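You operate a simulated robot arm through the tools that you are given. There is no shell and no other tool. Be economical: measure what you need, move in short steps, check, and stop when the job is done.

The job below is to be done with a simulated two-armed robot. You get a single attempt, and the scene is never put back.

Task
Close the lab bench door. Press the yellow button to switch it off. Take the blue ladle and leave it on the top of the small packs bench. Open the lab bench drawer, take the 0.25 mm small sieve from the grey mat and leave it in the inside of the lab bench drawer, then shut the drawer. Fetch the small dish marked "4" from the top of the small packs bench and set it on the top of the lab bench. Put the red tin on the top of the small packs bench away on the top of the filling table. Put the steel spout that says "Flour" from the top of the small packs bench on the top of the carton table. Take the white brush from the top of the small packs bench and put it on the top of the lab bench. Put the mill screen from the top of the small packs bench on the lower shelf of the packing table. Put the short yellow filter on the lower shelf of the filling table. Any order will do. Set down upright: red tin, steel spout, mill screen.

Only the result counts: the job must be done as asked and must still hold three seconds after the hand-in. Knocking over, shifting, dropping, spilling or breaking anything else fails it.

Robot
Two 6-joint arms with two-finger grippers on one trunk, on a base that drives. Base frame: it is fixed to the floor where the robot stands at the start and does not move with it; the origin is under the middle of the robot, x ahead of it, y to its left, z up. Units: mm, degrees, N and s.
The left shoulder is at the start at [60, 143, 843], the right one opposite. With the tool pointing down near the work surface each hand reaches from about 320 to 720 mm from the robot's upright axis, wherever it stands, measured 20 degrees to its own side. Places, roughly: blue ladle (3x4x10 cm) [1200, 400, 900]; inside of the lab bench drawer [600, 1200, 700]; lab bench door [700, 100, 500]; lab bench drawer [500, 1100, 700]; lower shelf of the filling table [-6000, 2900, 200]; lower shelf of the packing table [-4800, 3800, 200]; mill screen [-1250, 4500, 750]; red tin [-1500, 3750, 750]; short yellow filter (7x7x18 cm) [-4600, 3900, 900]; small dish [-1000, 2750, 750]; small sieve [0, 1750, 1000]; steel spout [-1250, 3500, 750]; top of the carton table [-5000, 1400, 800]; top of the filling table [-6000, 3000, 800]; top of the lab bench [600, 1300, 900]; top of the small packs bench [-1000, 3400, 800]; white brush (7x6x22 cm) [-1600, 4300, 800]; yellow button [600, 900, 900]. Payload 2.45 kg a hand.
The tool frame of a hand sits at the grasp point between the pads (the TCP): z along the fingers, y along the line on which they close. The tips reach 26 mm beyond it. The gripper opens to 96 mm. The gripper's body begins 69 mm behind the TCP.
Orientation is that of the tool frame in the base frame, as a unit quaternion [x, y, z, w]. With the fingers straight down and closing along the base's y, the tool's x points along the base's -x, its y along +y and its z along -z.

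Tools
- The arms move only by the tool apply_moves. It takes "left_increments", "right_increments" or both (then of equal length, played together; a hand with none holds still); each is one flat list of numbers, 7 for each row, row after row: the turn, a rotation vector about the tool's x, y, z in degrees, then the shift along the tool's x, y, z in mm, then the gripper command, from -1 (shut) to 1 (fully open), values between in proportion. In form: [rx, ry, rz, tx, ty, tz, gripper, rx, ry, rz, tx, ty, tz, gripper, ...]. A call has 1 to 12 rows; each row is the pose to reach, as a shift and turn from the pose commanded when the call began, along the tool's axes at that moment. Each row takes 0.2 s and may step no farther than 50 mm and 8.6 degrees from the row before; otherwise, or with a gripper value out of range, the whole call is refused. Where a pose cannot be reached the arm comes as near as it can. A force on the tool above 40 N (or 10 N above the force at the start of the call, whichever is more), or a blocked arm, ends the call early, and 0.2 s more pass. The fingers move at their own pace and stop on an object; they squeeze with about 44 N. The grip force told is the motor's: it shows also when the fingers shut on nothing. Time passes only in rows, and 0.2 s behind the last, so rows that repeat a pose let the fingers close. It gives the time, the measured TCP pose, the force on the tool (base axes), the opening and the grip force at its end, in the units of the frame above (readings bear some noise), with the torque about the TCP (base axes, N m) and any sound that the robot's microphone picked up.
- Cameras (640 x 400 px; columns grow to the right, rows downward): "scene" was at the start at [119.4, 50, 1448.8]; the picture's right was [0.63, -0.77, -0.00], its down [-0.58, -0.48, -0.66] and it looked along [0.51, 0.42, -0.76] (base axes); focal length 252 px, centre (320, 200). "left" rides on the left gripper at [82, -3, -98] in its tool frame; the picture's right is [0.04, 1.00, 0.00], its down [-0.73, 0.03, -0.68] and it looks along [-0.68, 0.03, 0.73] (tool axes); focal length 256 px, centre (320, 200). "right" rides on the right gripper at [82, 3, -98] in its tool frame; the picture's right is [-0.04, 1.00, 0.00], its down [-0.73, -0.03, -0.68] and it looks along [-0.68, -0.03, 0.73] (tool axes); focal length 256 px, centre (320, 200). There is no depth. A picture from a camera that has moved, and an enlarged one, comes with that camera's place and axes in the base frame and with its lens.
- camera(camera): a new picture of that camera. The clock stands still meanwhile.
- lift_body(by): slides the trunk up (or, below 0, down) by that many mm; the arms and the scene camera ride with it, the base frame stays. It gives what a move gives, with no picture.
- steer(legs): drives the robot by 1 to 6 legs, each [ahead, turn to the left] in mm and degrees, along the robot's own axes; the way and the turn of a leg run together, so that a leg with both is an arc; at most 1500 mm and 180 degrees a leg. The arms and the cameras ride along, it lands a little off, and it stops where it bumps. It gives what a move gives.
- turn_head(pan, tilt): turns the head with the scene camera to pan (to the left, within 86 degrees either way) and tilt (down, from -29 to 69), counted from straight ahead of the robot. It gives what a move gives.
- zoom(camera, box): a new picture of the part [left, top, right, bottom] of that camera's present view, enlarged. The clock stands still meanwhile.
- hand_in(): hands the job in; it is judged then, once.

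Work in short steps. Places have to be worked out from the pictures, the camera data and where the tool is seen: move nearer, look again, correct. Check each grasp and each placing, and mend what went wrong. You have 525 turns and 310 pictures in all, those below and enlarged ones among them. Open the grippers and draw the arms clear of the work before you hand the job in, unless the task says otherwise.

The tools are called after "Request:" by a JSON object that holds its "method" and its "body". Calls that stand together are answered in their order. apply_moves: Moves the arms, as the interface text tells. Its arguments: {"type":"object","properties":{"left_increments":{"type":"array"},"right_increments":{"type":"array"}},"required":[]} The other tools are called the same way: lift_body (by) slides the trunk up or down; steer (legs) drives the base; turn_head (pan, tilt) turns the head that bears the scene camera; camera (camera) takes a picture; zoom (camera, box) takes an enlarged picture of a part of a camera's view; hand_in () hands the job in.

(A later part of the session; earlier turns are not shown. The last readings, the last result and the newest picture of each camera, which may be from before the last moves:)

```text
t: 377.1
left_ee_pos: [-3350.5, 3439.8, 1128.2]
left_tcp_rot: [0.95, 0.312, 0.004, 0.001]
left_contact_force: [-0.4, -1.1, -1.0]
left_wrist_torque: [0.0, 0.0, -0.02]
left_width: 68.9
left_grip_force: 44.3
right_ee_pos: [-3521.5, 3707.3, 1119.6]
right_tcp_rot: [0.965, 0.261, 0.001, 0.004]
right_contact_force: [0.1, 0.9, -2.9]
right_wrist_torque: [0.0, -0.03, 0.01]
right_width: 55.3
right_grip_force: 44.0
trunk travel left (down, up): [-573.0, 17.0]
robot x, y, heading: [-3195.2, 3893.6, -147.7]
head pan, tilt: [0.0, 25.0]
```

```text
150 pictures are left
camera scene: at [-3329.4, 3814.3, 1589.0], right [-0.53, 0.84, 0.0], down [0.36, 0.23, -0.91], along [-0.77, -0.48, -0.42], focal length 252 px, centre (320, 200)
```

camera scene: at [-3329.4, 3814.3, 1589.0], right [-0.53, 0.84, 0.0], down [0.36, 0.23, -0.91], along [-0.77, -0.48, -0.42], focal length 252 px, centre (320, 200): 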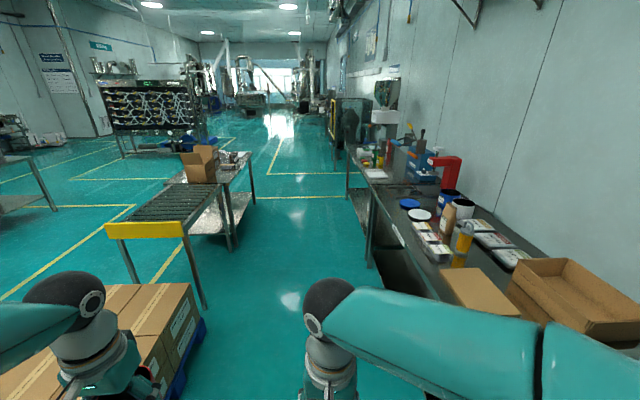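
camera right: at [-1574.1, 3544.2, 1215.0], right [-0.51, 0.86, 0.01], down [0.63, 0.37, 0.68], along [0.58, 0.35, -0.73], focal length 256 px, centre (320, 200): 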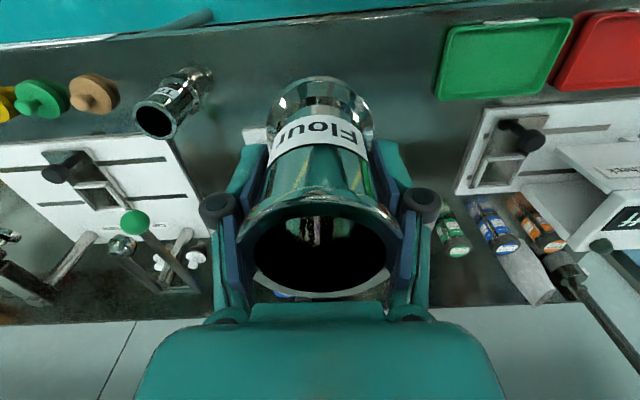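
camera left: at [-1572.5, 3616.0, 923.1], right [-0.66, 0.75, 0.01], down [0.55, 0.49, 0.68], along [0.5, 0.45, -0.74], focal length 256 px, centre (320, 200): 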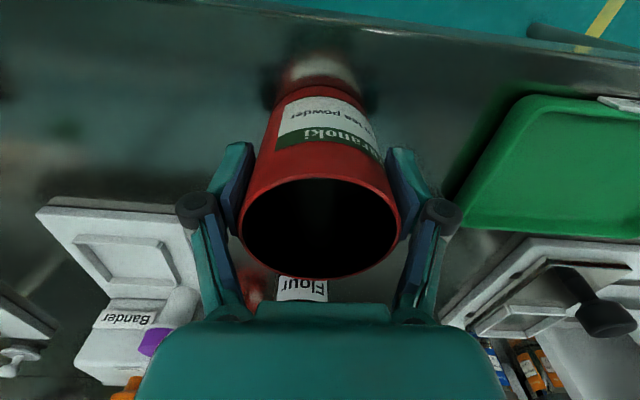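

Clear aisle ahead: conveyor then carton table on the left, packing then filling table on the right. Drive on.

Request:
{"method": "steer", "body": {"legs": [[0, 3.3], [1400, 0], [1000, 0]]}}

Request:
{"method": "turn_head", "body": {"pan": -50, "tilt": 30}}

Request:
{"method": "camera", "body": {"camera": "scene"}}

Request:
{"method": "turn_head", "body": {"pan": 50, "tilt": 30}}

Request:
{"method": "camera", "body": {"camera": "scene"}}

```text
t: 389.6
left_ee_pos: [-5291.8, 2005.2, 1127.8]
left_tcp_rot: [0.942, 0.336, 0.004, 0.002]
left_contact_force: [-0.3, -0.2, -1.3]
left_wrist_torque: [-0.01, -0.01, 0.0]
left_width: 68.9
left_grip_force: 43.9
right_ee_pos: [-5474.1, 2264.4, 1118.7]
right_tcp_rot: [0.959, 0.285, 0.001, 0.004]
right_contact_force: [-0.9, -0.4, -2.2]
right_wrist_torque: [-0.03, -0.02, 0.02]
right_width: 55.3
right_grip_force: 44.0
trunk travel left (down, up): [-573.0, 17.0]
robot x, y, heading: [-5160.5, 2466.7, -145.3]
head pan, tilt: [0.0, 25.0]
```

```text
t: 390.8
left_ee_pos: [-5290.9, 2005.2, 1129.1]
left_tcp_rot: [0.942, 0.335, 0.003, 0.002]
left_contact_force: [0.2, -0.9, -0.5]
left_wrist_torque: [0.0, -0.01, -0.03]
left_width: 68.6
left_grip_force: 43.7
right_ee_pos: [-5474.4, 2264.9, 1119.7]
right_tcp_rot: [0.959, 0.285, 0.002, 0.004]
right_contact_force: [-1.2, 0.6, -2.0]
right_wrist_torque: [-0.02, -0.01, 0.0]
right_width: 55.2
right_grip_force: 44.2
trunk travel left (down, up): [-573.0, 17.0]
robot x, y, heading: [-5157.7, 2464.9, -145.1]
head pan, tilt: [-50.0, 30.0]
```

```text
149 pictures are left
camera scene: at [-5299.3, 2455.6, 1581.1], right [0.26, 0.97, 0.0], down [0.48, -0.13, -0.87], along [-0.84, 0.22, -0.5], focal length 252 px, centre (320, 200)
```

scene: 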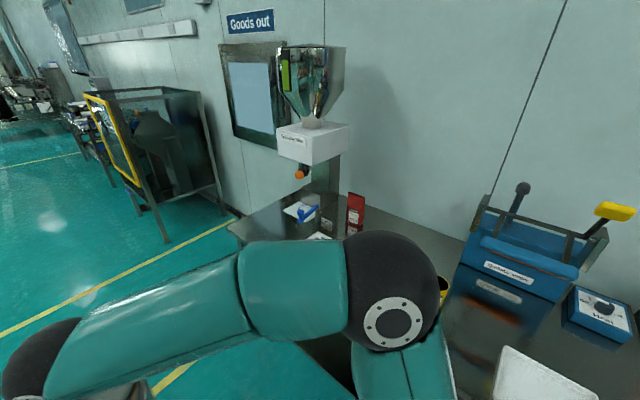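

```text
t: 392.6
left_ee_pos: [-5292.0, 2005.8, 1128.1]
left_tcp_rot: [0.942, 0.334, 0.003, 0.001]
left_contact_force: [-0.5, -0.3, -0.9]
left_wrist_torque: [-0.01, -0.05, 0.01]
left_width: 68.6
left_grip_force: 43.7
right_ee_pos: [-5475.1, 2265.0, 1118.0]
right_tcp_rot: [0.959, 0.285, 0.001, 0.003]
right_contact_force: [0.1, -0.2, -2.5]
right_wrist_torque: [0.02, 0.0, 0.0]
right_width: 54.9
right_grip_force: 44.1
trunk travel left (down, up): [-573.0, 17.0]
robot x, y, heading: [-5157.2, 2466.0, -145.0]
head pan, tilt: [50.0, 30.0]
```

```text
148 pictures are left
camera scene: at [-5219.7, 2342.4, 1581.1], right [-1.0, 0.09, 0.0], down [0.04, 0.5, -0.87], along [-0.07, -0.86, -0.5], focal length 252 px, centre (320, 200)
```

scene: 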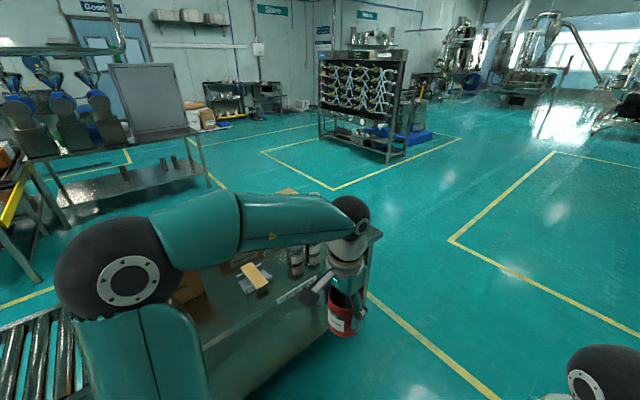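

The carton table is on my left, the filling table ahead-right. Go forward 330 and turn to face the filling table.

Request:
{"method": "steer", "body": {"legs": [[330, 0]]}}

Request:
{"method": "steer", "body": {"legs": [[0, -50]]}}

Request:
{"method": "steer", "body": {"legs": [[0, -40]]}}

Request:
{"method": "turn_head", "body": {"pan": 0, "tilt": 35}}

Request:
{"method": "camera", "body": {"camera": "scene"}}

```text
t: 394.8
left_ee_pos: [-5568.1, 1812.7, 1128.3]
left_tcp_rot: [0.943, 0.333, 0.003, 0.002]
left_contact_force: [0.6, -0.4, -0.9]
left_wrist_torque: [0.01, -0.02, 0.02]
left_width: 68.7
left_grip_force: 43.7
right_ee_pos: [-5751.4, 2073.3, 1119.1]
right_tcp_rot: [0.959, 0.284, 0.0, 0.004]
right_contact_force: [-0.2, -0.7, -1.7]
right_wrist_torque: [0.03, -0.03, 0.01]
right_width: 55.2
right_grip_force: 43.9
trunk travel left (down, up): [-573.0, 17.0]
robot x, y, heading: [-5433.5, 2276.4, -145.0]
head pan, tilt: [50.0, 30.0]
```

```text
t: 397.8
left_ee_pos: [-5874.8, 2083.3, 1128.9]
left_tcp_rot: [0.995, -0.099, 0.002, 0.003]
left_contact_force: [-0.1, -0.6, -1.0]
left_wrist_torque: [0.0, 0.0, -0.02]
left_width: 69.0
left_grip_force: 44.0
right_ee_pos: [-5791.2, 2389.4, 1118.2]
right_tcp_rot: [0.988, -0.152, 0.0, 0.004]
right_contact_force: [-0.3, -0.6, -2.4]
right_wrist_torque: [0.02, -0.01, -0.02]
right_width: 55.1
right_grip_force: 43.9
trunk travel left (down, up): [-573.0, 17.0]
robot x, y, heading: [-5443.2, 2246.9, 164.4]
head pan, tilt: [50.0, 30.0]
```

```text
t: 400.3
left_ee_pos: [-5876.5, 2402.4, 1129.8]
left_tcp_rot: [0.899, -0.438, 0.001, 0.003]
left_contact_force: [0.4, 0.2, -1.4]
left_wrist_torque: [0.01, -0.02, 0.02]
left_width: 68.9
left_grip_force: 44.5
right_ee_pos: [-5614.7, 2582.1, 1120.1]
right_tcp_rot: [0.875, -0.484, -0.002, 0.004]
right_contact_force: [-0.2, 0.1, -2.0]
right_wrist_torque: [-0.01, -0.03, -0.04]
right_width: 54.9
right_grip_force: 43.6
trunk travel left (down, up): [-573.0, 17.0]
robot x, y, heading: [-5464.3, 2234.6, 124.3]
head pan, tilt: [50.0, 30.0]
```

```text
t: 401.4
left_ee_pos: [-5877.4, 2403.3, 1129.9]
left_tcp_rot: [0.899, -0.438, 0.002, 0.002]
left_contact_force: [-0.1, -0.1, -1.2]
left_wrist_torque: [0.02, 0.0, -0.01]
left_width: 68.9
left_grip_force: 44.6
right_ee_pos: [-5614.8, 2579.8, 1120.5]
right_tcp_rot: [0.875, -0.483, -0.002, 0.003]
right_contact_force: [-1.2, 0.1, -2.0]
right_wrist_torque: [0.03, 0.02, -0.01]
right_width: 55.1
right_grip_force: 43.9
trunk travel left (down, up): [-573.0, 17.0]
robot x, y, heading: [-5462.8, 2227.8, 124.2]
head pan, tilt: [0.0, 35.0]
```

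```text
147 pictures are left
camera scene: at [-5550.5, 2354.4, 1573.3], right [0.82, 0.57, 0.0], down [0.33, -0.47, -0.82], along [-0.46, 0.67, -0.57], focal length 252 px, centre (320, 200)
```

scene: 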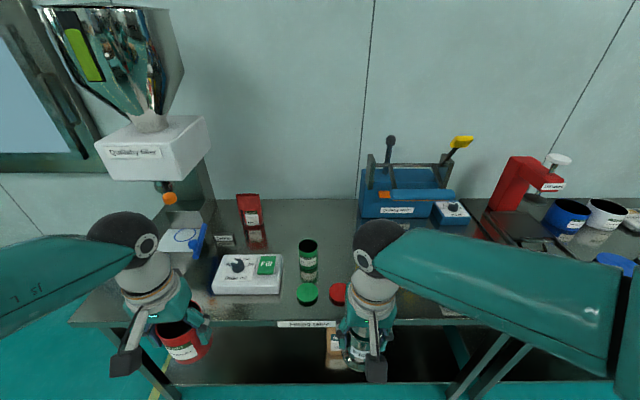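

Request:
{"method": "zoom", "body": {"camera": "scene", "box": [60, 170, 480, 340]}}

Request:
{"method": "camera", "body": {"camera": "left"}}

```text
1.52 times, centred on (270, 255) of scene
camera zoom: at [-5550.5, 2354.4, 1573.3], right [0.82, 0.57, 0.0], down [0.33, -0.47, -0.82], along [-0.46, 0.67, -0.57], focal length 384 px, centre (396, 116)
```

zoom: 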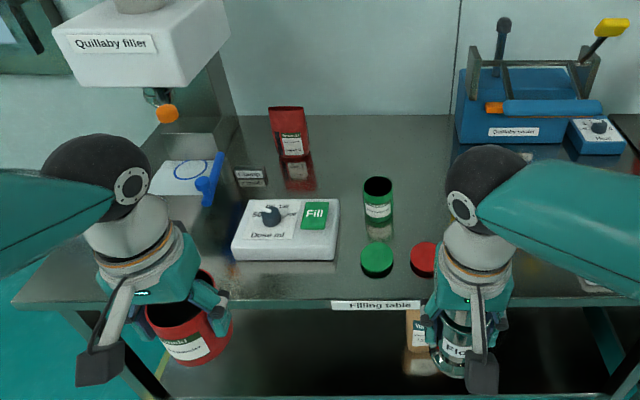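

```text
145 pictures are left
camera left: at [-5823.5, 2339.4, 1228.8], right [-0.76, -0.65, 0.0], down [-0.48, 0.56, 0.68], along [-0.44, 0.51, -0.74], focal length 256 px, centre (320, 200)
```

left: 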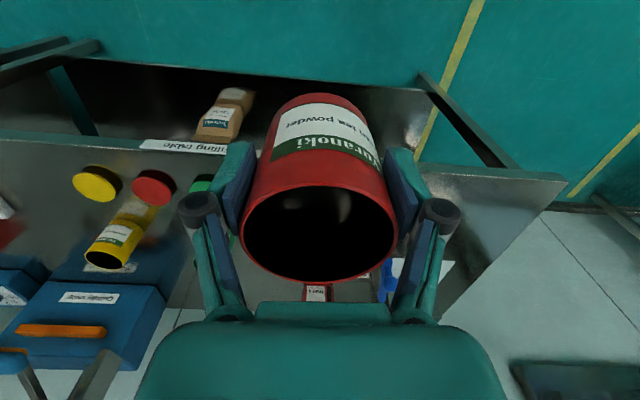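

Filling table top ≈760. The free spot at its left front is around (-6396, 2482). I shift the base left and nearer.

Request:
{"method": "steer", "body": {"legs": [[0, 65]]}}

Request:
{"method": "steer", "body": {"legs": [[440, 0]]}}

Request:
{"method": "steer", "body": {"legs": [[0, -63]]}}

Request:
{"method": "camera", "body": {"camera": "scene"}}

Request:
{"method": "camera", "body": {"camera": "left"}}

```text
t: 405.1
left_ee_pos: [-5791.8, 1925.5, 1129.8]
left_tcp_rot: [0.993, 0.121, 0.003, 0.002]
left_contact_force: [-0.8, -0.7, -1.3]
left_wrist_torque: [-0.03, -0.02, 0.02]
left_width: 68.7
left_grip_force: 43.3
right_ee_pos: [-5847.9, 2237.1, 1119.5]
right_tcp_rot: [0.998, 0.068, 0.0, 0.004]
right_contact_force: [-0.2, -0.9, -1.6]
right_wrist_torque: [0.01, -0.01, 0.0]
right_width: 54.9
right_grip_force: 44.1
trunk travel left (down, up): [-573.0, 17.0]
robot x, y, heading: [-5474.5, 2268.8, -170.1]
head pan, tilt: [0.0, 35.0]
```

```text
t: 407.8
left_ee_pos: [-6226.5, 1848.2, 1131.2]
left_tcp_rot: [0.993, 0.121, 0.003, 0.003]
left_contact_force: [-0.5, 0.2, -0.8]
left_wrist_torque: [0.02, -0.02, 0.0]
left_width: 68.8
left_grip_force: 43.8
right_ee_pos: [-6281.1, 2161.9, 1121.0]
right_tcp_rot: [0.998, 0.068, 0.001, 0.004]
right_contact_force: [-0.3, -0.5, -3.1]
right_wrist_torque: [-0.01, -0.02, 0.01]
right_width: 54.9
right_grip_force: 44.2
trunk travel left (down, up): [-573.0, 17.0]
robot x, y, heading: [-5909.5, 2193.5, -170.0]
head pan, tilt: [0.0, 35.0]
```

```text
t: 411.6
left_ee_pos: [-6357.1, 2323.0, 1132.7]
left_tcp_rot: [0.91, -0.414, 0.001, 0.005]
left_contact_force: [0.5, 1.3, -0.3]
left_wrist_torque: [-0.05, 0.04, 0.0]
left_width: 68.5
left_grip_force: 44.2
right_ee_pos: [-6105.1, 2515.2, 1121.2]
right_tcp_rot: [0.887, -0.461, -0.002, 0.005]
right_contact_force: [0.6, 0.1, -2.0]
right_wrist_torque: [-0.04, 0.07, 0.01]
right_width: 55.0
right_grip_force: 43.7
trunk travel left (down, up): [-573.0, 17.0]
robot x, y, heading: [-5941.7, 2173.6, 128.2]
head pan, tilt: [0.0, 35.0]
stopped in leg 1: the robot was blocked; the commanded pose is now the measured one
```

```text
144 pictures are left
camera scene: at [-6030.0, 2291.7, 1573.3], right [0.79, 0.61, 0.0], down [0.35, -0.45, -0.82], along [-0.51, 0.64, -0.57], focal length 252 px, centre (320, 200)
```

scene: 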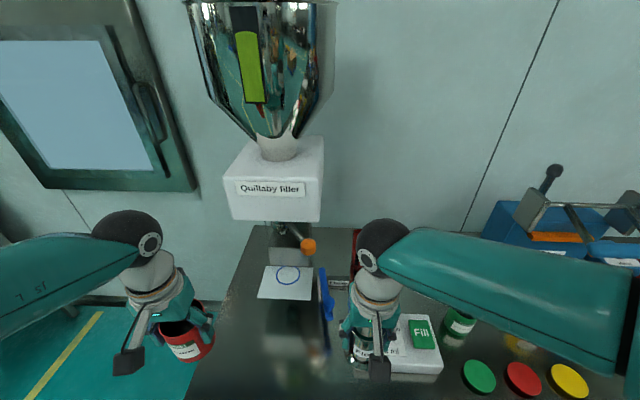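

```text
143 pictures are left
camera left: at [-6300.1, 2263.0, 1231.4], right [-0.73, -0.69, 0.01], down [-0.5, 0.54, 0.67], along [-0.47, 0.49, -0.74], focal length 256 px, centre (320, 200)
```

left: 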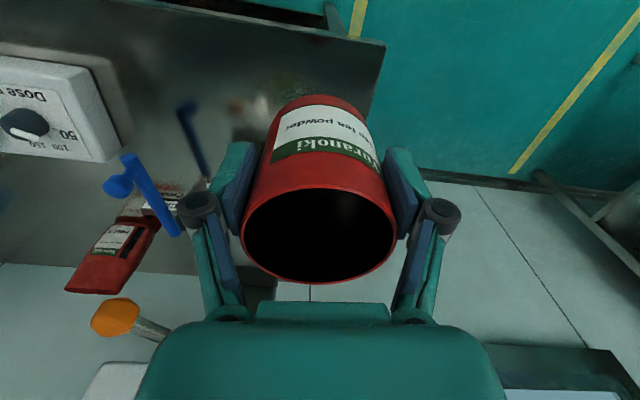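

The free patch in front of the paper mat is at about (-6425, 2510). Carry the tin there and lower it.

Request:
{"method": "apply_moves", "body": {"left_increments": [0, 0, 0, -38, -15, 0, -0.5, 0, 0, 0, -76, -30, 0, -0.5, 0, 0, 0, -114, -45, 0, -0.5, 0, 0, 0, -150, -60, 15, -0.5, 0, 0, 0, -185, -72, 35, -0.5, 0, 0, 0, -185, -72, 80, -0.5, 0, 0, 0, -185, -72, 125, -0.5, 0, 0, 0, -185, -72, 170, -0.5, 0, 0, 0, -185, -72, 215, -0.5]}}

Request:
{"method": "camera", "body": {"camera": "scene"}}

Request:
{"method": "camera", "body": {"camera": "left"}}

```text
t: 413.6
left_ee_pos: [-6427.4, 2506.7, 916.3]
left_tcp_rot: [0.911, -0.412, 0.001, 0.004]
left_contact_force: [-0.4, -0.7, -0.6]
left_wrist_torque: [0.0, 0.0, 0.05]
left_width: 68.6
left_grip_force: 43.8
right_ee_pos: [-6107.8, 2513.8, 1121.5]
right_tcp_rot: [0.888, -0.46, -0.001, 0.004]
right_contact_force: [0.4, 0.4, -2.7]
right_wrist_torque: [0.01, -0.03, 0.01]
right_width: 54.8
right_grip_force: 43.8
trunk travel left (down, up): [-573.0, 17.0]
robot x, y, heading: [-5940.0, 2173.3, 128.0]
head pan, tilt: [0.0, 35.0]
```

```text
142 pictures are left
camera scene: at [-6035.0, 2290.2, 1573.2], right [0.79, 0.62, 0.0], down [0.35, -0.45, -0.82], along [-0.5, 0.65, -0.58], focal length 252 px, centre (320, 200)
```

scene: 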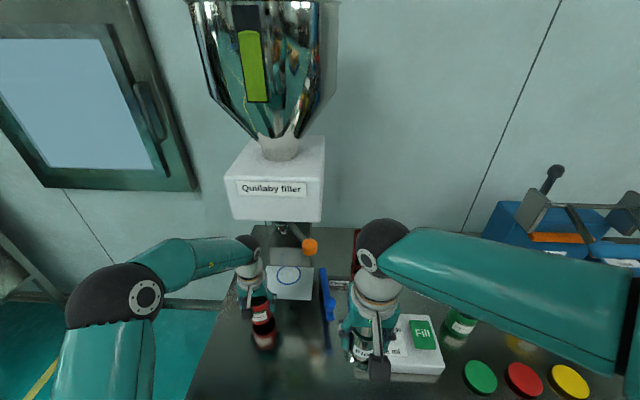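

```text
141 pictures are left
camera left: at [-6370.8, 2447.3, 1014.6], right [-0.73, -0.69, 0.01], down [-0.51, 0.54, 0.67], along [-0.47, 0.49, -0.74], focal length 256 px, centre (320, 200)
```

left: 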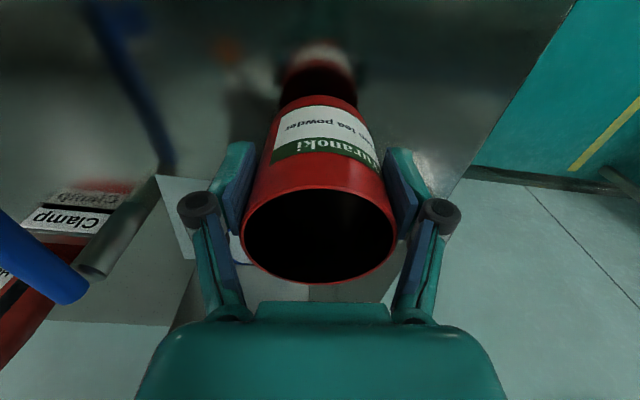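

Clear below. Lower to near contact (expected ≈824).

Request:
{"method": "apply_moves", "body": {"left_increments": [0, 0, 0, 0, 0, 40, -0.5, 0, 0, 0, 0, 0, 75, -0.5, 0, 0, 0, 0, 0, 84, -0.5]}}

Request:
{"method": "apply_moves", "body": {"left_increments": [0, 0, 0, 0, 0, 3, -0.5, 0, 0, 0, 0, 0, 6, -0.5]}}

Request:
{"method": "camera", "body": {"camera": "left"}}

```text
t: 414.1
left_ee_pos: [-6431.4, 2511.5, 868.7]
left_tcp_rot: [0.911, -0.412, -0.01, -0.002]
left_contact_force: [6.8, -5.7, 25.6]
left_wrist_torque: [-0.25, -0.18, -0.01]
left_width: 69.2
left_grip_force: 44.2
right_ee_pos: [-6107.0, 2513.1, 1122.0]
right_tcp_rot: [0.888, -0.46, -0.001, 0.004]
right_contact_force: [-0.9, 0.7, -3.2]
right_wrist_torque: [-0.02, -0.04, 0.02]
right_width: 55.0
right_grip_force: 43.9
trunk travel left (down, up): [-573.0, 17.0]
robot x, y, heading: [-5938.6, 2170.3, 127.8]
head pan, tilt: [0.0, 35.0]
stopped in row 2 (left hand): the force on the tool passed its limit at 131 N (the readings are from after the stop); the commanded pose is now the measured one
```

```text
t: 414.6
left_ee_pos: [-6432.3, 2513.6, 869.3]
left_tcp_rot: [0.911, -0.412, -0.013, -0.003]
left_contact_force: [2.2, -4.0, 18.1]
left_wrist_torque: [-0.48, -0.42, 0.05]
left_width: 69.4
left_grip_force: 43.7
right_ee_pos: [-6105.7, 2513.5, 1121.5]
right_tcp_rot: [0.888, -0.46, -0.002, 0.003]
right_contact_force: [0.0, -0.3, -2.9]
right_wrist_torque: [0.0, -0.02, -0.04]
right_width: 55.0
right_grip_force: 44.4
trunk travel left (down, up): [-573.0, 17.0]
robot x, y, heading: [-5941.2, 2170.8, 128.1]
head pan, tilt: [0.0, 35.0]
stopped in row 2 (left hand): the force on the tool passed its limit at 45 N (the readings are from after the stop); the commanded pose is now the measured one
```

```text
140 pictures are left
camera left: at [-6374.2, 2450.8, 965.5], right [-0.72, -0.69, 0.0], down [-0.49, 0.52, 0.7], along [-0.48, 0.5, -0.72], focal length 256 px, centre (320, 200)
```

left: 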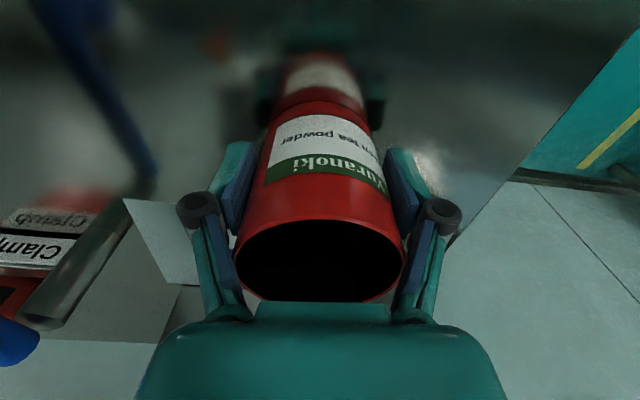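

The table top is at ≈804, so the tin is already standing. Release and lift.

Request:
{"method": "apply_moves", "body": {"left_increments": [0, 0, 0, 0, 0, -2, -0.2, 0, 0, 0, 0, 0, -3, 0.5, 0, 0, 0, 0, 0, -3, 0.8, 0, 0, 0, 0, 0, -3, 1, 0, 0, 0, 0, 0, -30, 1, 0, 0, 0, 0, 0, -70, 1, 0, 0, 0, 0, 0, -115, 1]}}

Request:
{"method": "camera", "body": {"camera": "left"}}

Request:
{"method": "zoom", "body": {"camera": "scene", "box": [180, 220, 380, 390]}}

```text
t: 416.2
left_ee_pos: [-6430.5, 2510.2, 984.8]
left_tcp_rot: [0.911, -0.412, -0.012, -0.002]
left_contact_force: [-0.7, -0.5, 1.0]
left_wrist_torque: [-0.02, -0.03, 0.03]
left_width: 96.2
left_grip_force: 0.1
right_ee_pos: [-6107.1, 2512.8, 1123.0]
right_tcp_rot: [0.887, -0.461, 0.0, 0.004]
right_contact_force: [0.1, -0.5, -2.8]
right_wrist_torque: [0.02, -0.05, 0.0]
right_width: 55.2
right_grip_force: 44.1
trunk travel left (down, up): [-573.0, 17.0]
robot x, y, heading: [-5940.6, 2170.2, 128.1]
head pan, tilt: [0.0, 35.0]
```

```text
139 pictures are left
camera left: at [-6371.9, 2448.9, 1081.7], right [-0.72, -0.69, 0.0], down [-0.49, 0.52, 0.7], along [-0.48, 0.5, -0.72], focal length 256 px, centre (320, 200)
```

left: 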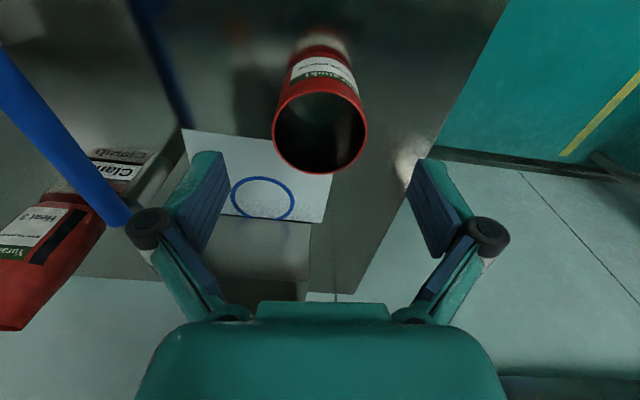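

```text
2.35 times, centred on (280, 305) of scene
camera zoom: at [-6033.3, 2288.5, 1573.3], right [0.79, 0.61, 0.0], down [0.35, -0.45, -0.82], along [-0.5, 0.65, -0.57], focal length 593 px, centre (414, -47)
```

zoom: 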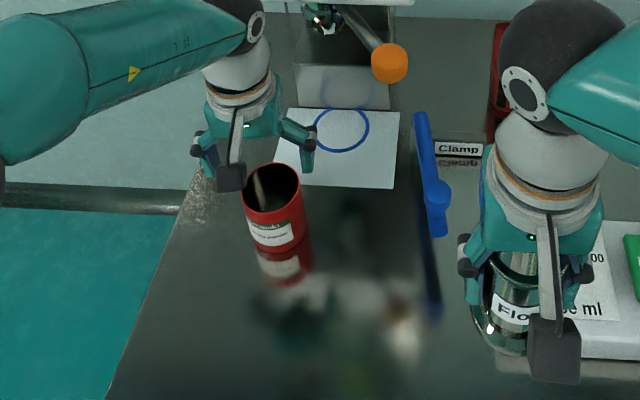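

Tin stands upright on the filling table. Retract the left hand and go face the carton table with the spout.

Request:
{"method": "apply_moves", "body": {"left_increments": [0, 0, 0, 40, 0, -30, 0.5, 0, 0, 0, 80, 0, -60, 0, 0, 0, 0, 120, 0, -80, 0, 0, 0, 0, 160, 0, -100, 0]}}

Request:
{"method": "steer", "body": {"legs": [[-240, 0]]}}

Request:
{"method": "steer", "body": {"legs": [[0, -50]]}}

Request:
{"method": "steer", "body": {"legs": [[0, -42]]}}

Request:
{"method": "steer", "body": {"legs": [[480, 0]]}}

Request:
{"method": "steer", "body": {"legs": [[0, -50]]}}

Request:
{"method": "steer", "body": {"legs": [[0, -40]]}}

Request:
{"method": "camera", "body": {"camera": "scene"}}

```text
t: 417.2
left_ee_pos: [-6322.7, 2387.0, 1078.9]
left_tcp_rot: [0.911, -0.412, -0.013, -0.002]
left_contact_force: [0.1, -0.4, -0.3]
left_wrist_torque: [0.01, 0.04, 0.01]
left_width: 47.9
left_grip_force: 0.1
right_ee_pos: [-6107.2, 2511.5, 1122.9]
right_tcp_rot: [0.887, -0.461, -0.001, 0.004]
right_contact_force: [0.6, -0.2, -3.2]
right_wrist_torque: [0.04, -0.01, 0.0]
right_width: 55.0
right_grip_force: 44.2
trunk travel left (down, up): [-573.0, 17.0]
robot x, y, heading: [-5942.2, 2169.4, 127.9]
head pan, tilt: [0.0, 35.0]
```

```text
t: 419.0
left_ee_pos: [-6173.1, 2194.2, 1078.8]
left_tcp_rot: [0.912, -0.41, -0.012, -0.003]
left_contact_force: [-0.7, -0.4, -0.8]
left_wrist_torque: [0.06, 0.02, 0.02]
left_width: 47.8
left_grip_force: 0.1
right_ee_pos: [-5956.9, 2319.1, 1122.5]
right_tcp_rot: [0.888, -0.459, -0.001, 0.004]
right_contact_force: [0.8, 0.4, -2.1]
right_wrist_torque: [0.04, 0.03, 0.03]
right_width: 54.9
right_grip_force: 43.9
trunk travel left (down, up): [-573.0, 17.0]
robot x, y, heading: [-5790.3, 1978.3, 128.0]
head pan, tilt: [0.0, 35.0]
```

```text
t: 421.9
left_ee_pos: [-5876.6, 2409.4, 1079.0]
left_tcp_rot: [-0.658, 0.753, 0.009, 0.007]
left_contact_force: [0.5, -0.1, 0.1]
left_wrist_torque: [-0.04, -0.03, -0.01]
left_width: 48.0
left_grip_force: 0.1
right_ee_pos: [-5641.8, 2328.4, 1122.5]
right_tcp_rot: [-0.617, 0.787, 0.002, -0.002]
right_contact_force: [-0.5, 0.3, -3.1]
right_wrist_torque: [-0.05, 0.04, 0.03]
right_width: 55.1
right_grip_force: 43.9
trunk travel left (down, up): [-573.0, 17.0]
robot x, y, heading: [-5823.2, 1984.7, 79.3]
head pan, tilt: [0.0, 35.0]
```

```text
t: 424.5
left_ee_pos: [-5574.7, 2337.6, 1077.8]
left_tcp_rot: [-0.344, 0.939, 0.006, 0.011]
left_contact_force: [-0.4, -0.3, 0.1]
left_wrist_torque: [-0.01, -0.03, 0.01]
left_width: 47.9
left_grip_force: 0.2
right_ee_pos: [-5454.6, 2120.1, 1124.2]
right_tcp_rot: [-0.293, 0.956, 0.003, -0.002]
right_contact_force: [0.3, 0.4, -3.2]
right_wrist_torque: [-0.01, 0.02, 0.05]
right_width: 55.0
right_grip_force: 43.9
trunk travel left (down, up): [-573.0, 17.0]
robot x, y, heading: [-5837.6, 2010.9, 37.3]
head pan, tilt: [0.0, 35.0]
```

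```text
t: 427.4
left_ee_pos: [-5207.9, 2626.9, 1079.1]
left_tcp_rot: [-0.349, 0.937, 0.006, 0.01]
left_contact_force: [0.0, 1.1, -0.2]
left_wrist_torque: [-0.01, 0.03, 0.03]
left_width: 47.9
left_grip_force: 0.2
right_ee_pos: [-5084.9, 2411.4, 1123.9]
right_tcp_rot: [-0.298, 0.954, 0.003, -0.001]
right_contact_force: [0.6, -0.2, -2.8]
right_wrist_torque: [0.02, 0.04, -0.04]
right_width: 54.9
right_grip_force: 43.8
trunk travel left (down, up): [-573.0, 17.0]
robot x, y, heading: [-5467.6, 2293.8, 38.2]
head pan, tilt: [0.0, 35.0]
```

```text
t: 430.3
left_ee_pos: [-5044.5, 2314.8, 1080.0]
left_tcp_rot: [0.075, 0.997, 0.001, 0.011]
left_contact_force: [0.2, 0.6, -0.1]
left_wrist_torque: [0.04, 0.02, -0.02]
left_width: 47.9
left_grip_force: 0.0
right_ee_pos: [-5129.7, 2079.3, 1124.7]
right_tcp_rot: [0.129, 0.992, 0.004, 0.0]
right_contact_force: [-0.8, -0.1, -2.9]
right_wrist_torque: [-0.01, 0.02, -0.04]
right_width: 55.0
right_grip_force: 44.0
trunk travel left (down, up): [-573.0, 17.0]
robot x, y, heading: [-5460.3, 2323.1, -11.1]
head pan, tilt: [0.0, 35.0]
```

```text
t: 432.8
left_ee_pos: [-5148.7, 2047.8, 1079.7]
left_tcp_rot: [0.414, 0.91, -0.002, 0.012]
left_contact_force: [0.5, 0.7, -0.1]
left_wrist_torque: [-0.02, 0.0, 0.02]
left_width: 47.7
left_grip_force: 0.0
right_ee_pos: [-5366.0, 1924.4, 1123.2]
right_tcp_rot: [0.463, 0.887, 0.004, 0.0]
right_contact_force: [0.8, -0.9, -2.6]
right_wrist_torque: [0.03, 0.02, 0.0]
right_width: 54.7
right_grip_force: 43.8
trunk travel left (down, up): [-573.0, 17.0]
robot x, y, heading: [-5441.8, 2341.4, -51.2]
head pan, tilt: [0.0, 35.0]
```

```text
137 pictures are left
camera scene: at [-5344.6, 2224.3, 1573.3], right [-0.78, -0.63, 0.0], down [-0.36, 0.45, -0.82], along [0.51, -0.64, -0.57], focal length 252 px, centre (320, 200)
```

scene: 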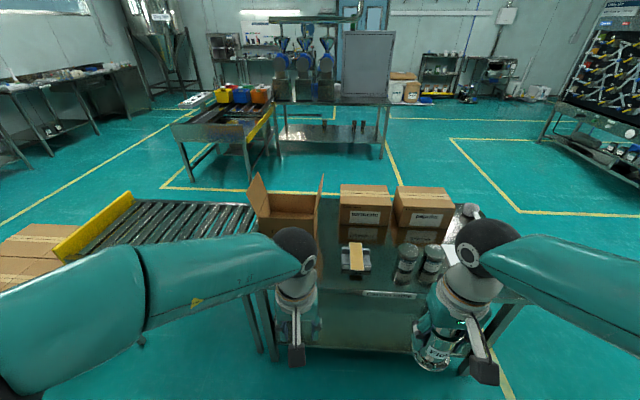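

Request:
{"method": "zoom", "body": {"camera": "scene", "box": [240, 170, 520, 340]}}

Request:
{"method": "camera", "body": {"camera": "right"}}

Request:
{"method": "camera", "body": {"camera": "left"}}

```text
2.29 times, centred on (380, 255) of scene
camera zoom: at [-5344.6, 2224.3, 1573.3], right [-0.78, -0.63, 0.0], down [-0.36, 0.45, -0.82], along [0.51, -0.64, -0.57], focal length 576 px, centre (183, 74)
```

zoom: 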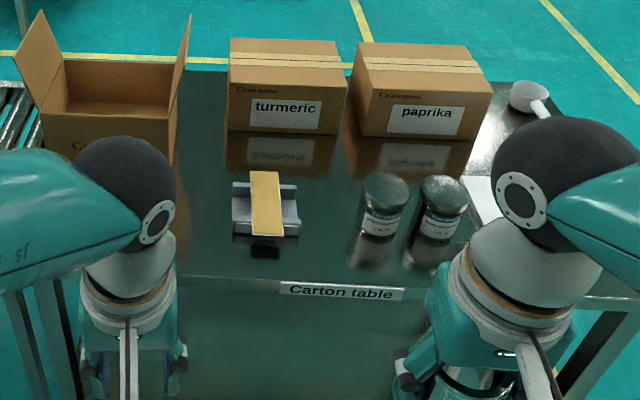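

```text
135 pictures are left
camera right: at [-5410.1, 1991.2, 1223.6], right [0.84, 0.54, 0.01], down [0.39, -0.62, 0.68], along [0.37, -0.57, -0.74], focal length 256 px, centre (320, 200)
```

right: 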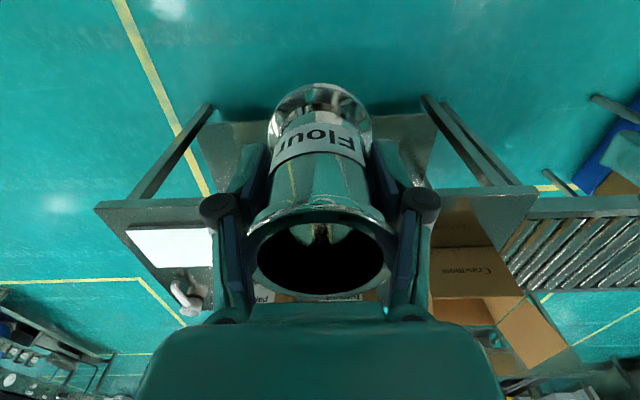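

```text
134 pictures are left
camera left: at [-5206.5, 2106.7, 1176.9], right [0.73, 0.69, 0.0], down [0.49, -0.52, 0.7], along [0.48, -0.5, -0.72], focal length 256 px, centre (320, 200)
```

left: 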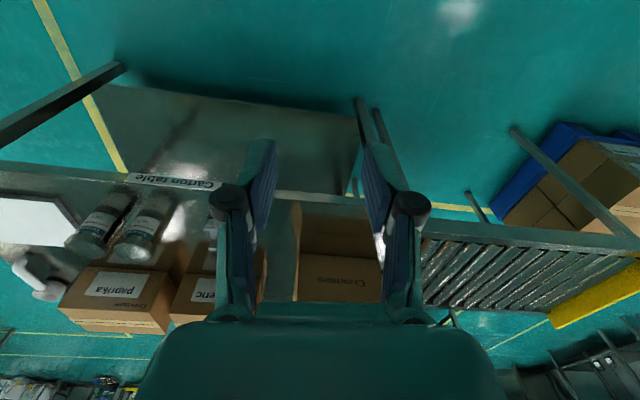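

Best free spot: between the tape pad and the closed cartons, about (-5016, 1408). Raise/retract the left hand first, then drive nearer.

Request:
{"method": "apply_moves", "body": {"left_increments": [0, 0, 0, 25, 0, -35, 0, 0, 0, 0, 50, 0, -70, 0, 0, 0, 0, 70, 0, -110, 0]}}

Request:
{"method": "steer", "body": {"legs": [[0, -3.5], [370, 0]]}}

Request:
{"method": "turn_head", "body": {"pan": 0, "tilt": 48}}

Request:
{"method": "camera", "body": {"camera": "scene"}}

Request:
{"method": "camera", "body": {"camera": "right"}}

```text
t: 433.6
left_ee_pos: [-5198.0, 2104.0, 1189.6]
left_tcp_rot: [0.413, 0.91, -0.002, 0.015]
left_contact_force: [0.7, 0.3, 0.5]
left_wrist_torque: [-0.07, 0.03, 0.02]
left_width: 48.2
left_grip_force: 0.1
right_ee_pos: [-5365.4, 1926.9, 1126.4]
right_tcp_rot: [0.463, 0.886, 0.002, 0.001]
right_contact_force: [0.5, -0.1, -2.5]
right_wrist_torque: [-0.02, 0.0, 0.02]
right_width: 54.7
right_grip_force: 43.4
trunk travel left (down, up): [-573.0, 17.0]
robot x, y, heading: [-5439.0, 2343.5, -51.0]
head pan, tilt: [0.0, 35.0]
```

```text
t: 436.4
left_ee_pos: [-5001.1, 1782.7, 1189.1]
left_tcp_rot: [0.445, 0.896, -0.002, 0.014]
left_contact_force: [0.0, -0.7, 0.0]
left_wrist_torque: [0.02, -0.01, -0.05]
left_width: 47.8
left_grip_force: 0.1
right_ee_pos: [-5180.9, 1615.6, 1124.9]
right_tcp_rot: [0.494, 0.87, 0.003, 0.0]
right_contact_force: [0.9, -0.1, -2.8]
right_wrist_torque: [0.02, 0.03, 0.0]
right_width: 54.9
right_grip_force: 44.3
trunk travel left (down, up): [-573.0, 17.0]
robot x, y, heading: [-5227.5, 2034.2, -54.7]
head pan, tilt: [0.0, 35.0]
```

```text
t: 437.2
left_ee_pos: [-5001.7, 1782.3, 1188.7]
left_tcp_rot: [0.445, 0.895, -0.003, 0.015]
left_contact_force: [-0.7, -0.6, -0.1]
left_wrist_torque: [0.01, 0.02, -0.02]
left_width: 48.1
left_grip_force: 0.0
right_ee_pos: [-5181.4, 1616.8, 1125.8]
right_tcp_rot: [0.493, 0.87, 0.004, 0.001]
right_contact_force: [0.1, 0.1, -2.6]
right_wrist_torque: [-0.03, 0.04, 0.02]
right_width: 54.8
right_grip_force: 43.9
trunk travel left (down, up): [-573.0, 17.0]
robot x, y, heading: [-5223.5, 2035.0, -54.8]
head pan, tilt: [0.0, 48.0]
```

```text
133 pictures are left
camera scene: at [-5146.7, 1922.1, 1554.4], right [-0.82, -0.57, 0.0], down [-0.43, 0.61, -0.67], along [0.38, -0.55, -0.74], focal length 252 px, centre (320, 200)
```

scene: 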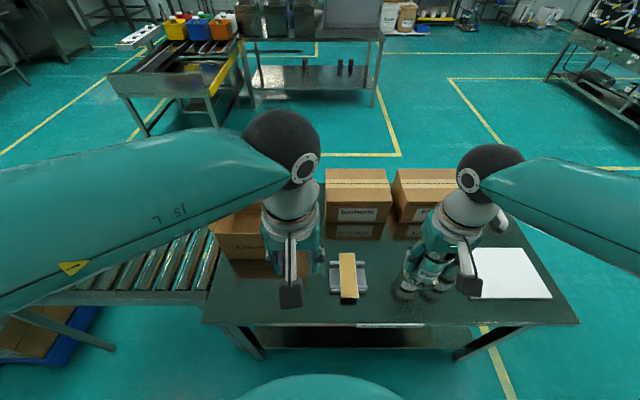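

```text
132 pictures are left
camera right: at [-5221.2, 1687.1, 1224.6], right [0.88, 0.48, 0.01], down [0.35, -0.65, 0.68], along [0.33, -0.59, -0.74], focal length 256 px, centre (320, 200)
```

right: 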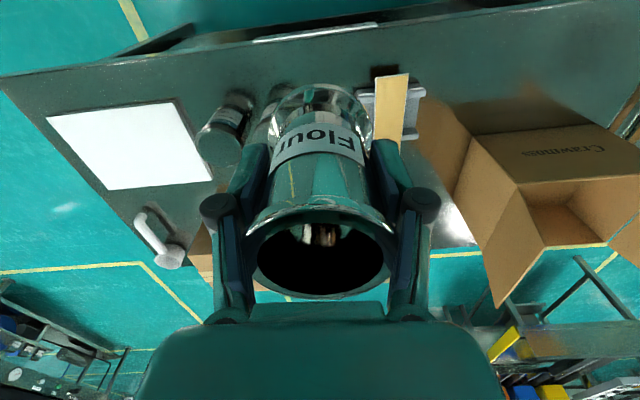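

Refined spot (-5050, 1438). Carry the spout over it, then view.

Request:
{"method": "apply_moves", "body": {"right_increments": [0, 0, 0, -44, 4, 0, -0.7, 0, 0, 0, -88, 8, 0, -0.7, 0, 0, 0, -132, 12, 0, -0.7, 0, 0, 0, -176, 16, 10, -0.7, 0, 0, 0, -221, 20, 20, -0.7, 0, 0, 0, -221, 20, 65, -0.7, 0, 0, 0, -221, 20, 110, -0.7, 0, 0, 0, -221, 20, 155, -0.7, 0, 0, 0, -221, 20, 195, -0.7]}}

Request:
{"method": "camera", "body": {"camera": "right"}}

Request:
{"method": "zoom", "body": {"camera": "scene", "box": [290, 160, 490, 340]}}

```text
t: 439.2
left_ee_pos: [-5002.6, 1781.1, 1188.1]
left_tcp_rot: [0.446, 0.895, -0.001, 0.015]
left_contact_force: [0.4, -0.2, -0.3]
left_wrist_torque: [0.02, 0.0, 0.0]
left_width: 48.0
left_grip_force: 0.0
right_ee_pos: [-5049.7, 1437.2, 929.0]
right_tcp_rot: [0.493, 0.87, 0.003, 0.0]
right_contact_force: [-0.2, 0.0, -2.0]
right_wrist_torque: [-0.01, -0.03, -0.01]
right_width: 55.0
right_grip_force: 44.3
trunk travel left (down, up): [-573.0, 17.0]
robot x, y, heading: [-5222.4, 2036.2, -54.8]
head pan, tilt: [0.0, 48.0]
```

```text
131 pictures are left
camera right: at [-5089.6, 1506.4, 1027.7], right [0.88, 0.48, 0.01], down [0.35, -0.65, 0.68], along [0.33, -0.59, -0.74], focal length 256 px, centre (320, 200)
```

right: 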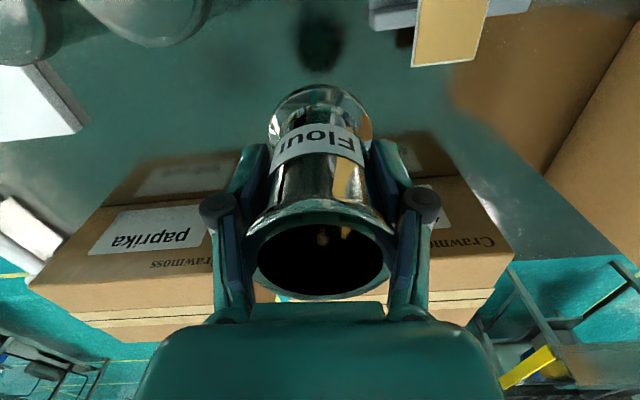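

```text
2.22 times, centred on (390, 250) of scene
camera zoom: at [-5146.0, 1920.6, 1554.2], right [-0.82, -0.57, 0.0], down [-0.43, 0.61, -0.67], along [0.38, -0.55, -0.74], focal length 560 px, centre (164, 89)
```

zoom: 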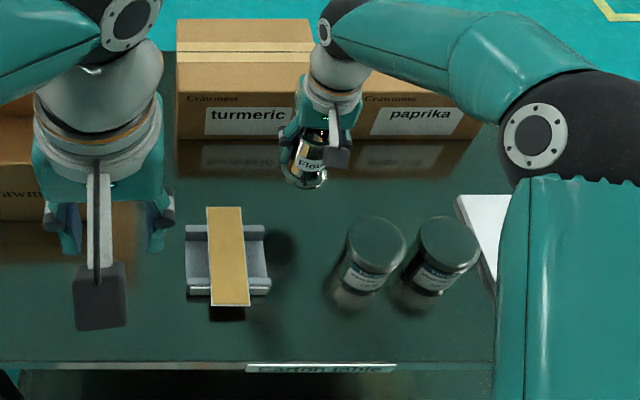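

Well clear on all sides. Descend carefully in short calls.

Request:
{"method": "apply_moves", "body": {"right_increments": [0, 0, 0, 0, 0, 25, -0.7, 0, 0, 0, 0, 0, 50, -0.7]}}

Request:
{"method": "camera", "body": {"camera": "right"}}

```text
t: 439.8
left_ee_pos: [-5001.0, 1781.8, 1189.9]
left_tcp_rot: [0.445, 0.895, -0.003, 0.015]
left_contact_force: [-0.1, 0.1, 0.3]
left_wrist_torque: [-0.01, 0.0, 0.01]
left_width: 47.8
left_grip_force: 0.0
right_ee_pos: [-5050.4, 1437.4, 878.4]
right_tcp_rot: [0.494, 0.87, 0.004, 0.001]
right_contact_force: [0.1, 0.1, -2.7]
right_wrist_torque: [0.01, -0.01, -0.02]
right_width: 54.9
right_grip_force: 43.8
trunk travel left (down, up): [-573.0, 17.0]
robot x, y, heading: [-5227.4, 2035.7, -54.9]
head pan, tilt: [0.0, 48.0]
```

```text
129 pictures are left
camera right: at [-5088.9, 1507.6, 977.4], right [0.88, 0.48, 0.01], down [0.35, -0.65, 0.68], along [0.33, -0.59, -0.74], focal length 256 px, centre (320, 200)
```

right: 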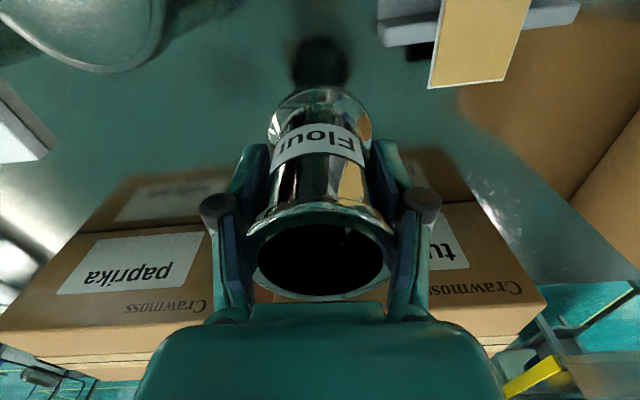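

Request:
{"method": "apply_moves", "body": {"right_increments": [0, 0, 0, 0, 0, 15, -0.7, 0, 0, 0, 0, 0, 26, -0.7]}}

Request:
{"method": "apply_moves", "body": {"right_increments": [0, 0, 0, 0, 0, 5, -0.7, 0, 0, 0, 0, 0, 9, -0.7]}}

Request:
{"method": "camera", "body": {"camera": "right"}}

```text
t: 440.4
left_ee_pos: [-5001.7, 1782.2, 1189.0]
left_tcp_rot: [0.446, 0.895, -0.002, 0.015]
left_contact_force: [0.9, 0.0, -0.6]
left_wrist_torque: [-0.05, 0.0, 0.01]
left_width: 47.7
left_grip_force: 0.1
right_ee_pos: [-5049.4, 1438.9, 853.2]
right_tcp_rot: [0.492, 0.87, 0.003, 0.001]
right_contact_force: [0.3, -0.4, -2.9]
right_wrist_torque: [-0.01, 0.01, -0.01]
right_width: 55.0
right_grip_force: 43.9
trunk travel left (down, up): [-573.0, 17.0]
robot x, y, heading: [-5225.9, 2034.9, -55.0]
head pan, tilt: [0.0, 48.0]
```

```text
t: 441.0
left_ee_pos: [-5001.2, 1782.0, 1188.2]
left_tcp_rot: [0.445, 0.895, -0.002, 0.015]
left_contact_force: [0.6, 0.2, 0.9]
left_wrist_torque: [-0.02, 0.02, -0.01]
left_width: 48.2
left_grip_force: 0.1
right_ee_pos: [-5050.1, 1438.0, 844.0]
right_tcp_rot: [0.493, 0.87, 0.004, 0.001]
right_contact_force: [0.5, -0.7, -3.0]
right_wrist_torque: [0.0, 0.0, -0.02]
right_width: 55.0
right_grip_force: 44.2
trunk travel left (down, up): [-573.0, 17.0]
robot x, y, heading: [-5226.5, 2037.0, -54.8]
head pan, tilt: [0.0, 48.0]
```

```text
128 pictures are left
camera right: at [-5089.6, 1508.6, 943.4], right [0.88, 0.48, 0.01], down [0.35, -0.65, 0.68], along [0.33, -0.59, -0.74], focal length 256 px, centre (320, 200)
```

right: 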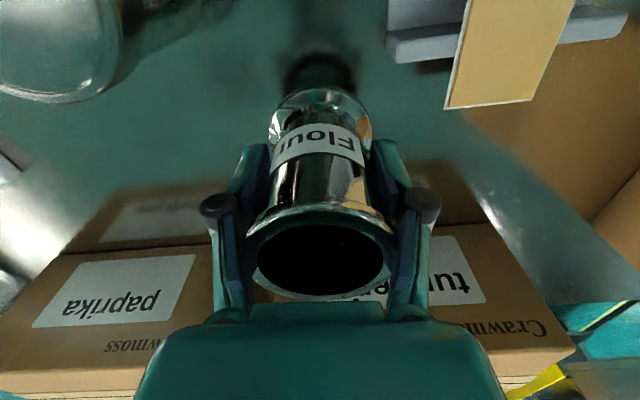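

Request:
{"method": "apply_moves", "body": {"right_increments": [0, 0, 0, 0, 0, 5, -0.7, 0, 0, 0, 0, 0, 10, -0.7]}}

Request:
{"method": "apply_moves", "body": {"right_increments": [0, 0, 0, 0, 0, 4, -0.7, 0, 0, 0, 0, 0, 7, -0.7]}}

Request:
{"method": "apply_moves", "body": {"right_increments": [0, 0, 0, 0, 0, 3, -0.7, 0, 0, 0, 0, 0, 5, -0.7]}}

Request:
{"method": "camera", "body": {"camera": "right"}}

```text
t: 441.6
left_ee_pos: [-5001.5, 1781.4, 1189.0]
left_tcp_rot: [0.445, 0.895, -0.003, 0.016]
left_contact_force: [0.8, 0.1, 0.0]
left_wrist_torque: [-0.04, -0.02, 0.05]
left_width: 48.1
left_grip_force: 0.1
right_ee_pos: [-5048.9, 1439.3, 835.7]
right_tcp_rot: [0.494, 0.87, 0.003, 0.001]
right_contact_force: [0.3, -0.5, -3.4]
right_wrist_torque: [0.01, 0.03, -0.03]
right_width: 55.2
right_grip_force: 43.9
trunk travel left (down, up): [-573.0, 17.0]
robot x, y, heading: [-5224.4, 2038.1, -54.7]
head pan, tilt: [0.0, 48.0]
```

```text
t: 442.2
left_ee_pos: [-5001.9, 1782.6, 1188.4]
left_tcp_rot: [0.445, 0.896, -0.002, 0.016]
left_contact_force: [-0.1, -0.4, -0.3]
left_wrist_torque: [0.02, -0.02, 0.01]
left_width: 47.8
left_grip_force: 0.1
right_ee_pos: [-5048.8, 1438.4, 827.9]
right_tcp_rot: [0.494, 0.87, 0.004, 0.001]
right_contact_force: [0.3, 0.5, -3.0]
right_wrist_torque: [0.01, 0.0, -0.01]
right_width: 54.6
right_grip_force: 43.6
trunk travel left (down, up): [-573.0, 17.0]
robot x, y, heading: [-5228.0, 2035.3, -54.9]
head pan, tilt: [0.0, 48.0]
```

```text
t: 442.8
left_ee_pos: [-5001.0, 1782.0, 1188.4]
left_tcp_rot: [0.445, 0.895, -0.003, 0.015]
left_contact_force: [0.6, -0.1, -0.3]
left_wrist_torque: [-0.01, 0.01, 0.0]
left_width: 48.3
left_grip_force: 0.0
right_ee_pos: [-5048.5, 1439.1, 823.8]
right_tcp_rot: [0.493, 0.87, 0.003, 0.001]
right_contact_force: [-0.7, -0.3, -2.2]
right_wrist_torque: [0.03, -0.01, -0.02]
right_width: 54.7
right_grip_force: 44.4
trunk travel left (down, up): [-573.0, 17.0]
robot x, y, heading: [-5225.7, 2033.8, -55.2]
head pan, tilt: [0.0, 48.0]
```

```text
127 pictures are left
camera right: at [-5089.2, 1509.2, 922.0], right [0.88, 0.48, 0.01], down [0.35, -0.65, 0.68], along [0.33, -0.59, -0.74], focal length 256 px, centre (320, 200)
```

right: 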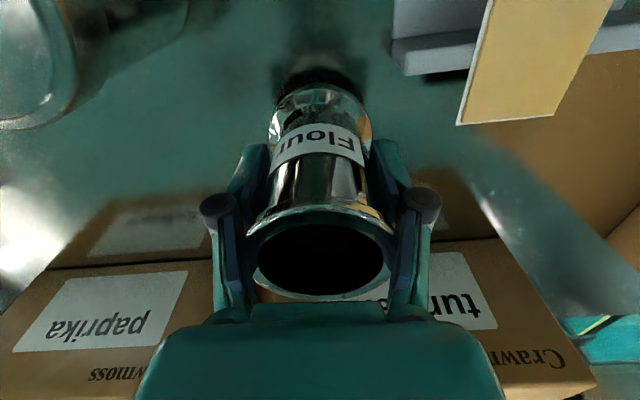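

Request:
{"method": "apply_moves", "body": {"right_increments": [0, 0, 0, 0, 0, 3, -0.7, 0, 0, 0, 0, 0, 6, -0.7]}}

Request:
{"method": "apply_moves", "body": {"right_increments": [0, 0, 0, 0, 0, 2, -0.7, 0, 0, 0, 0, 0, 4, -0.7]}}

Request:
{"method": "apply_moves", "body": {"right_increments": [0, 0, 0, 0, 0, 2, -0.7, 0, 0, 0, 0, 0, 4, -0.7]}}

```text
t: 443.4
left_ee_pos: [-5001.3, 1781.0, 1189.0]
left_tcp_rot: [0.446, 0.895, -0.003, 0.016]
left_contact_force: [1.3, 0.0, -0.5]
left_wrist_torque: [0.01, 0.0, 0.0]
left_width: 47.8
left_grip_force: 0.0
right_ee_pos: [-5048.3, 1438.3, 817.3]
right_tcp_rot: [0.494, 0.87, 0.004, 0.0]
right_contact_force: [-0.2, 0.7, -2.4]
right_wrist_torque: [0.01, 0.02, 0.01]
right_width: 54.8
right_grip_force: 44.4
trunk travel left (down, up): [-573.0, 17.0]
robot x, y, heading: [-5225.4, 2035.5, -55.2]
head pan, tilt: [0.0, 48.0]
```

```text
t: 444.0
left_ee_pos: [-5001.4, 1780.8, 1189.0]
left_tcp_rot: [0.445, 0.895, -0.003, 0.015]
left_contact_force: [-0.3, -0.1, 0.3]
left_wrist_torque: [-0.02, -0.02, -0.02]
left_width: 48.0
left_grip_force: 0.1
right_ee_pos: [-5049.8, 1438.3, 813.0]
right_tcp_rot: [0.494, 0.87, 0.003, 0.001]
right_contact_force: [-0.2, 0.0, -2.5]
right_wrist_torque: [0.0, 0.0, 0.01]
right_width: 54.6
right_grip_force: 44.0
trunk travel left (down, up): [-573.0, 17.0]
robot x, y, heading: [-5226.3, 2037.1, -54.9]
head pan, tilt: [0.0, 48.0]
```

```text
t: 444.6
left_ee_pos: [-5001.5, 1781.4, 1189.0]
left_tcp_rot: [0.445, 0.895, -0.003, 0.015]
left_contact_force: [0.3, -0.2, 0.0]
left_wrist_torque: [0.03, -0.01, 0.0]
left_width: 48.1
left_grip_force: 0.0
right_ee_pos: [-5049.2, 1438.7, 809.6]
right_tcp_rot: [0.493, 0.87, 0.004, 0.001]
right_contact_force: [-0.2, -0.5, -3.2]
right_wrist_torque: [-0.02, -0.01, -0.01]
right_width: 54.9
right_grip_force: 44.4
trunk travel left (down, up): [-573.0, 17.0]
robot x, y, heading: [-5229.0, 2036.2, -54.9]
head pan, tilt: [0.0, 48.0]
```

Request:
{"method": "zoom", "body": {"camera": "right", "box": [240, 40, 400, 160]}}

Request:
{"method": "apply_moves", "body": {"right_increments": [0, 0, 0, 0, 0, 2, -0.7, 0, 0, 0, 0, 0, 4, -0.7]}}

Request:
{"method": "apply_moves", "body": {"right_increments": [0, 0, 0, 0, 0, 2, -0.7, 0, 0, 0, 0, 0, 4, -0.7]}}

```text
3.33 times, centred on (320, 100) of right
camera zoom: at [-5089.6, 1508.9, 908.3], right [0.88, 0.48, 0.01], down [0.35, -0.65, 0.68], along [0.33, -0.59, -0.74], focal length 853 px, centre (320, 533)
```

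zoom: 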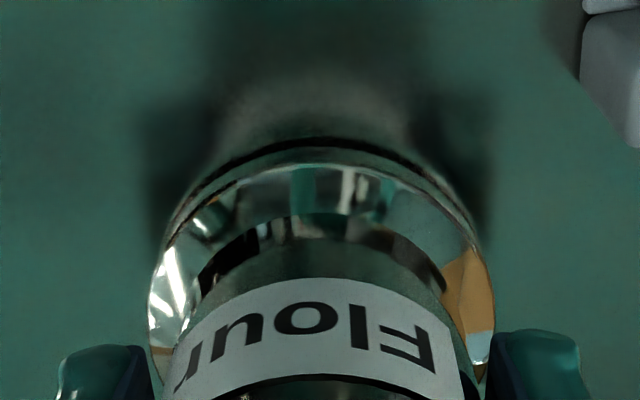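

```text
t: 445.2
left_ee_pos: [-5001.9, 1782.8, 1190.4]
left_tcp_rot: [0.445, 0.895, -0.003, 0.015]
left_contact_force: [0.2, 0.7, -0.8]
left_wrist_torque: [-0.01, 0.02, 0.0]
left_width: 48.0
left_grip_force: 0.0
right_ee_pos: [-5048.7, 1438.3, 807.5]
right_tcp_rot: [0.494, 0.87, 0.001, 0.001]
right_contact_force: [-1.7, 1.4, 10.1]
right_wrist_torque: [-0.21, 0.41, -0.08]
right_width: 55.1
right_grip_force: 44.2
trunk travel left (down, up): [-573.0, 17.0]
robot x, y, heading: [-5224.4, 2034.0, -54.9]
head pan, tilt: [0.0, 48.0]
```

```text
t: 445.8
left_ee_pos: [-5003.0, 1786.5, 1190.7]
left_tcp_rot: [0.444, 0.896, -0.003, 0.017]
left_contact_force: [-0.6, -0.2, 0.0]
left_wrist_torque: [0.01, 0.01, 0.0]
left_width: 47.8
left_grip_force: 0.0
right_ee_pos: [-5049.3, 1439.2, 806.9]
right_tcp_rot: [0.493, 0.87, 0.0, 0.005]
right_contact_force: [-5.4, 1.6, 38.4]
right_wrist_torque: [-0.33, 1.04, -0.13]
right_width: 54.9
right_grip_force: 44.3
trunk travel left (down, up): [-573.0, 17.0]
robot x, y, heading: [-5222.8, 2033.9, -55.0]
head pan, tilt: [0.0, 48.0]
```

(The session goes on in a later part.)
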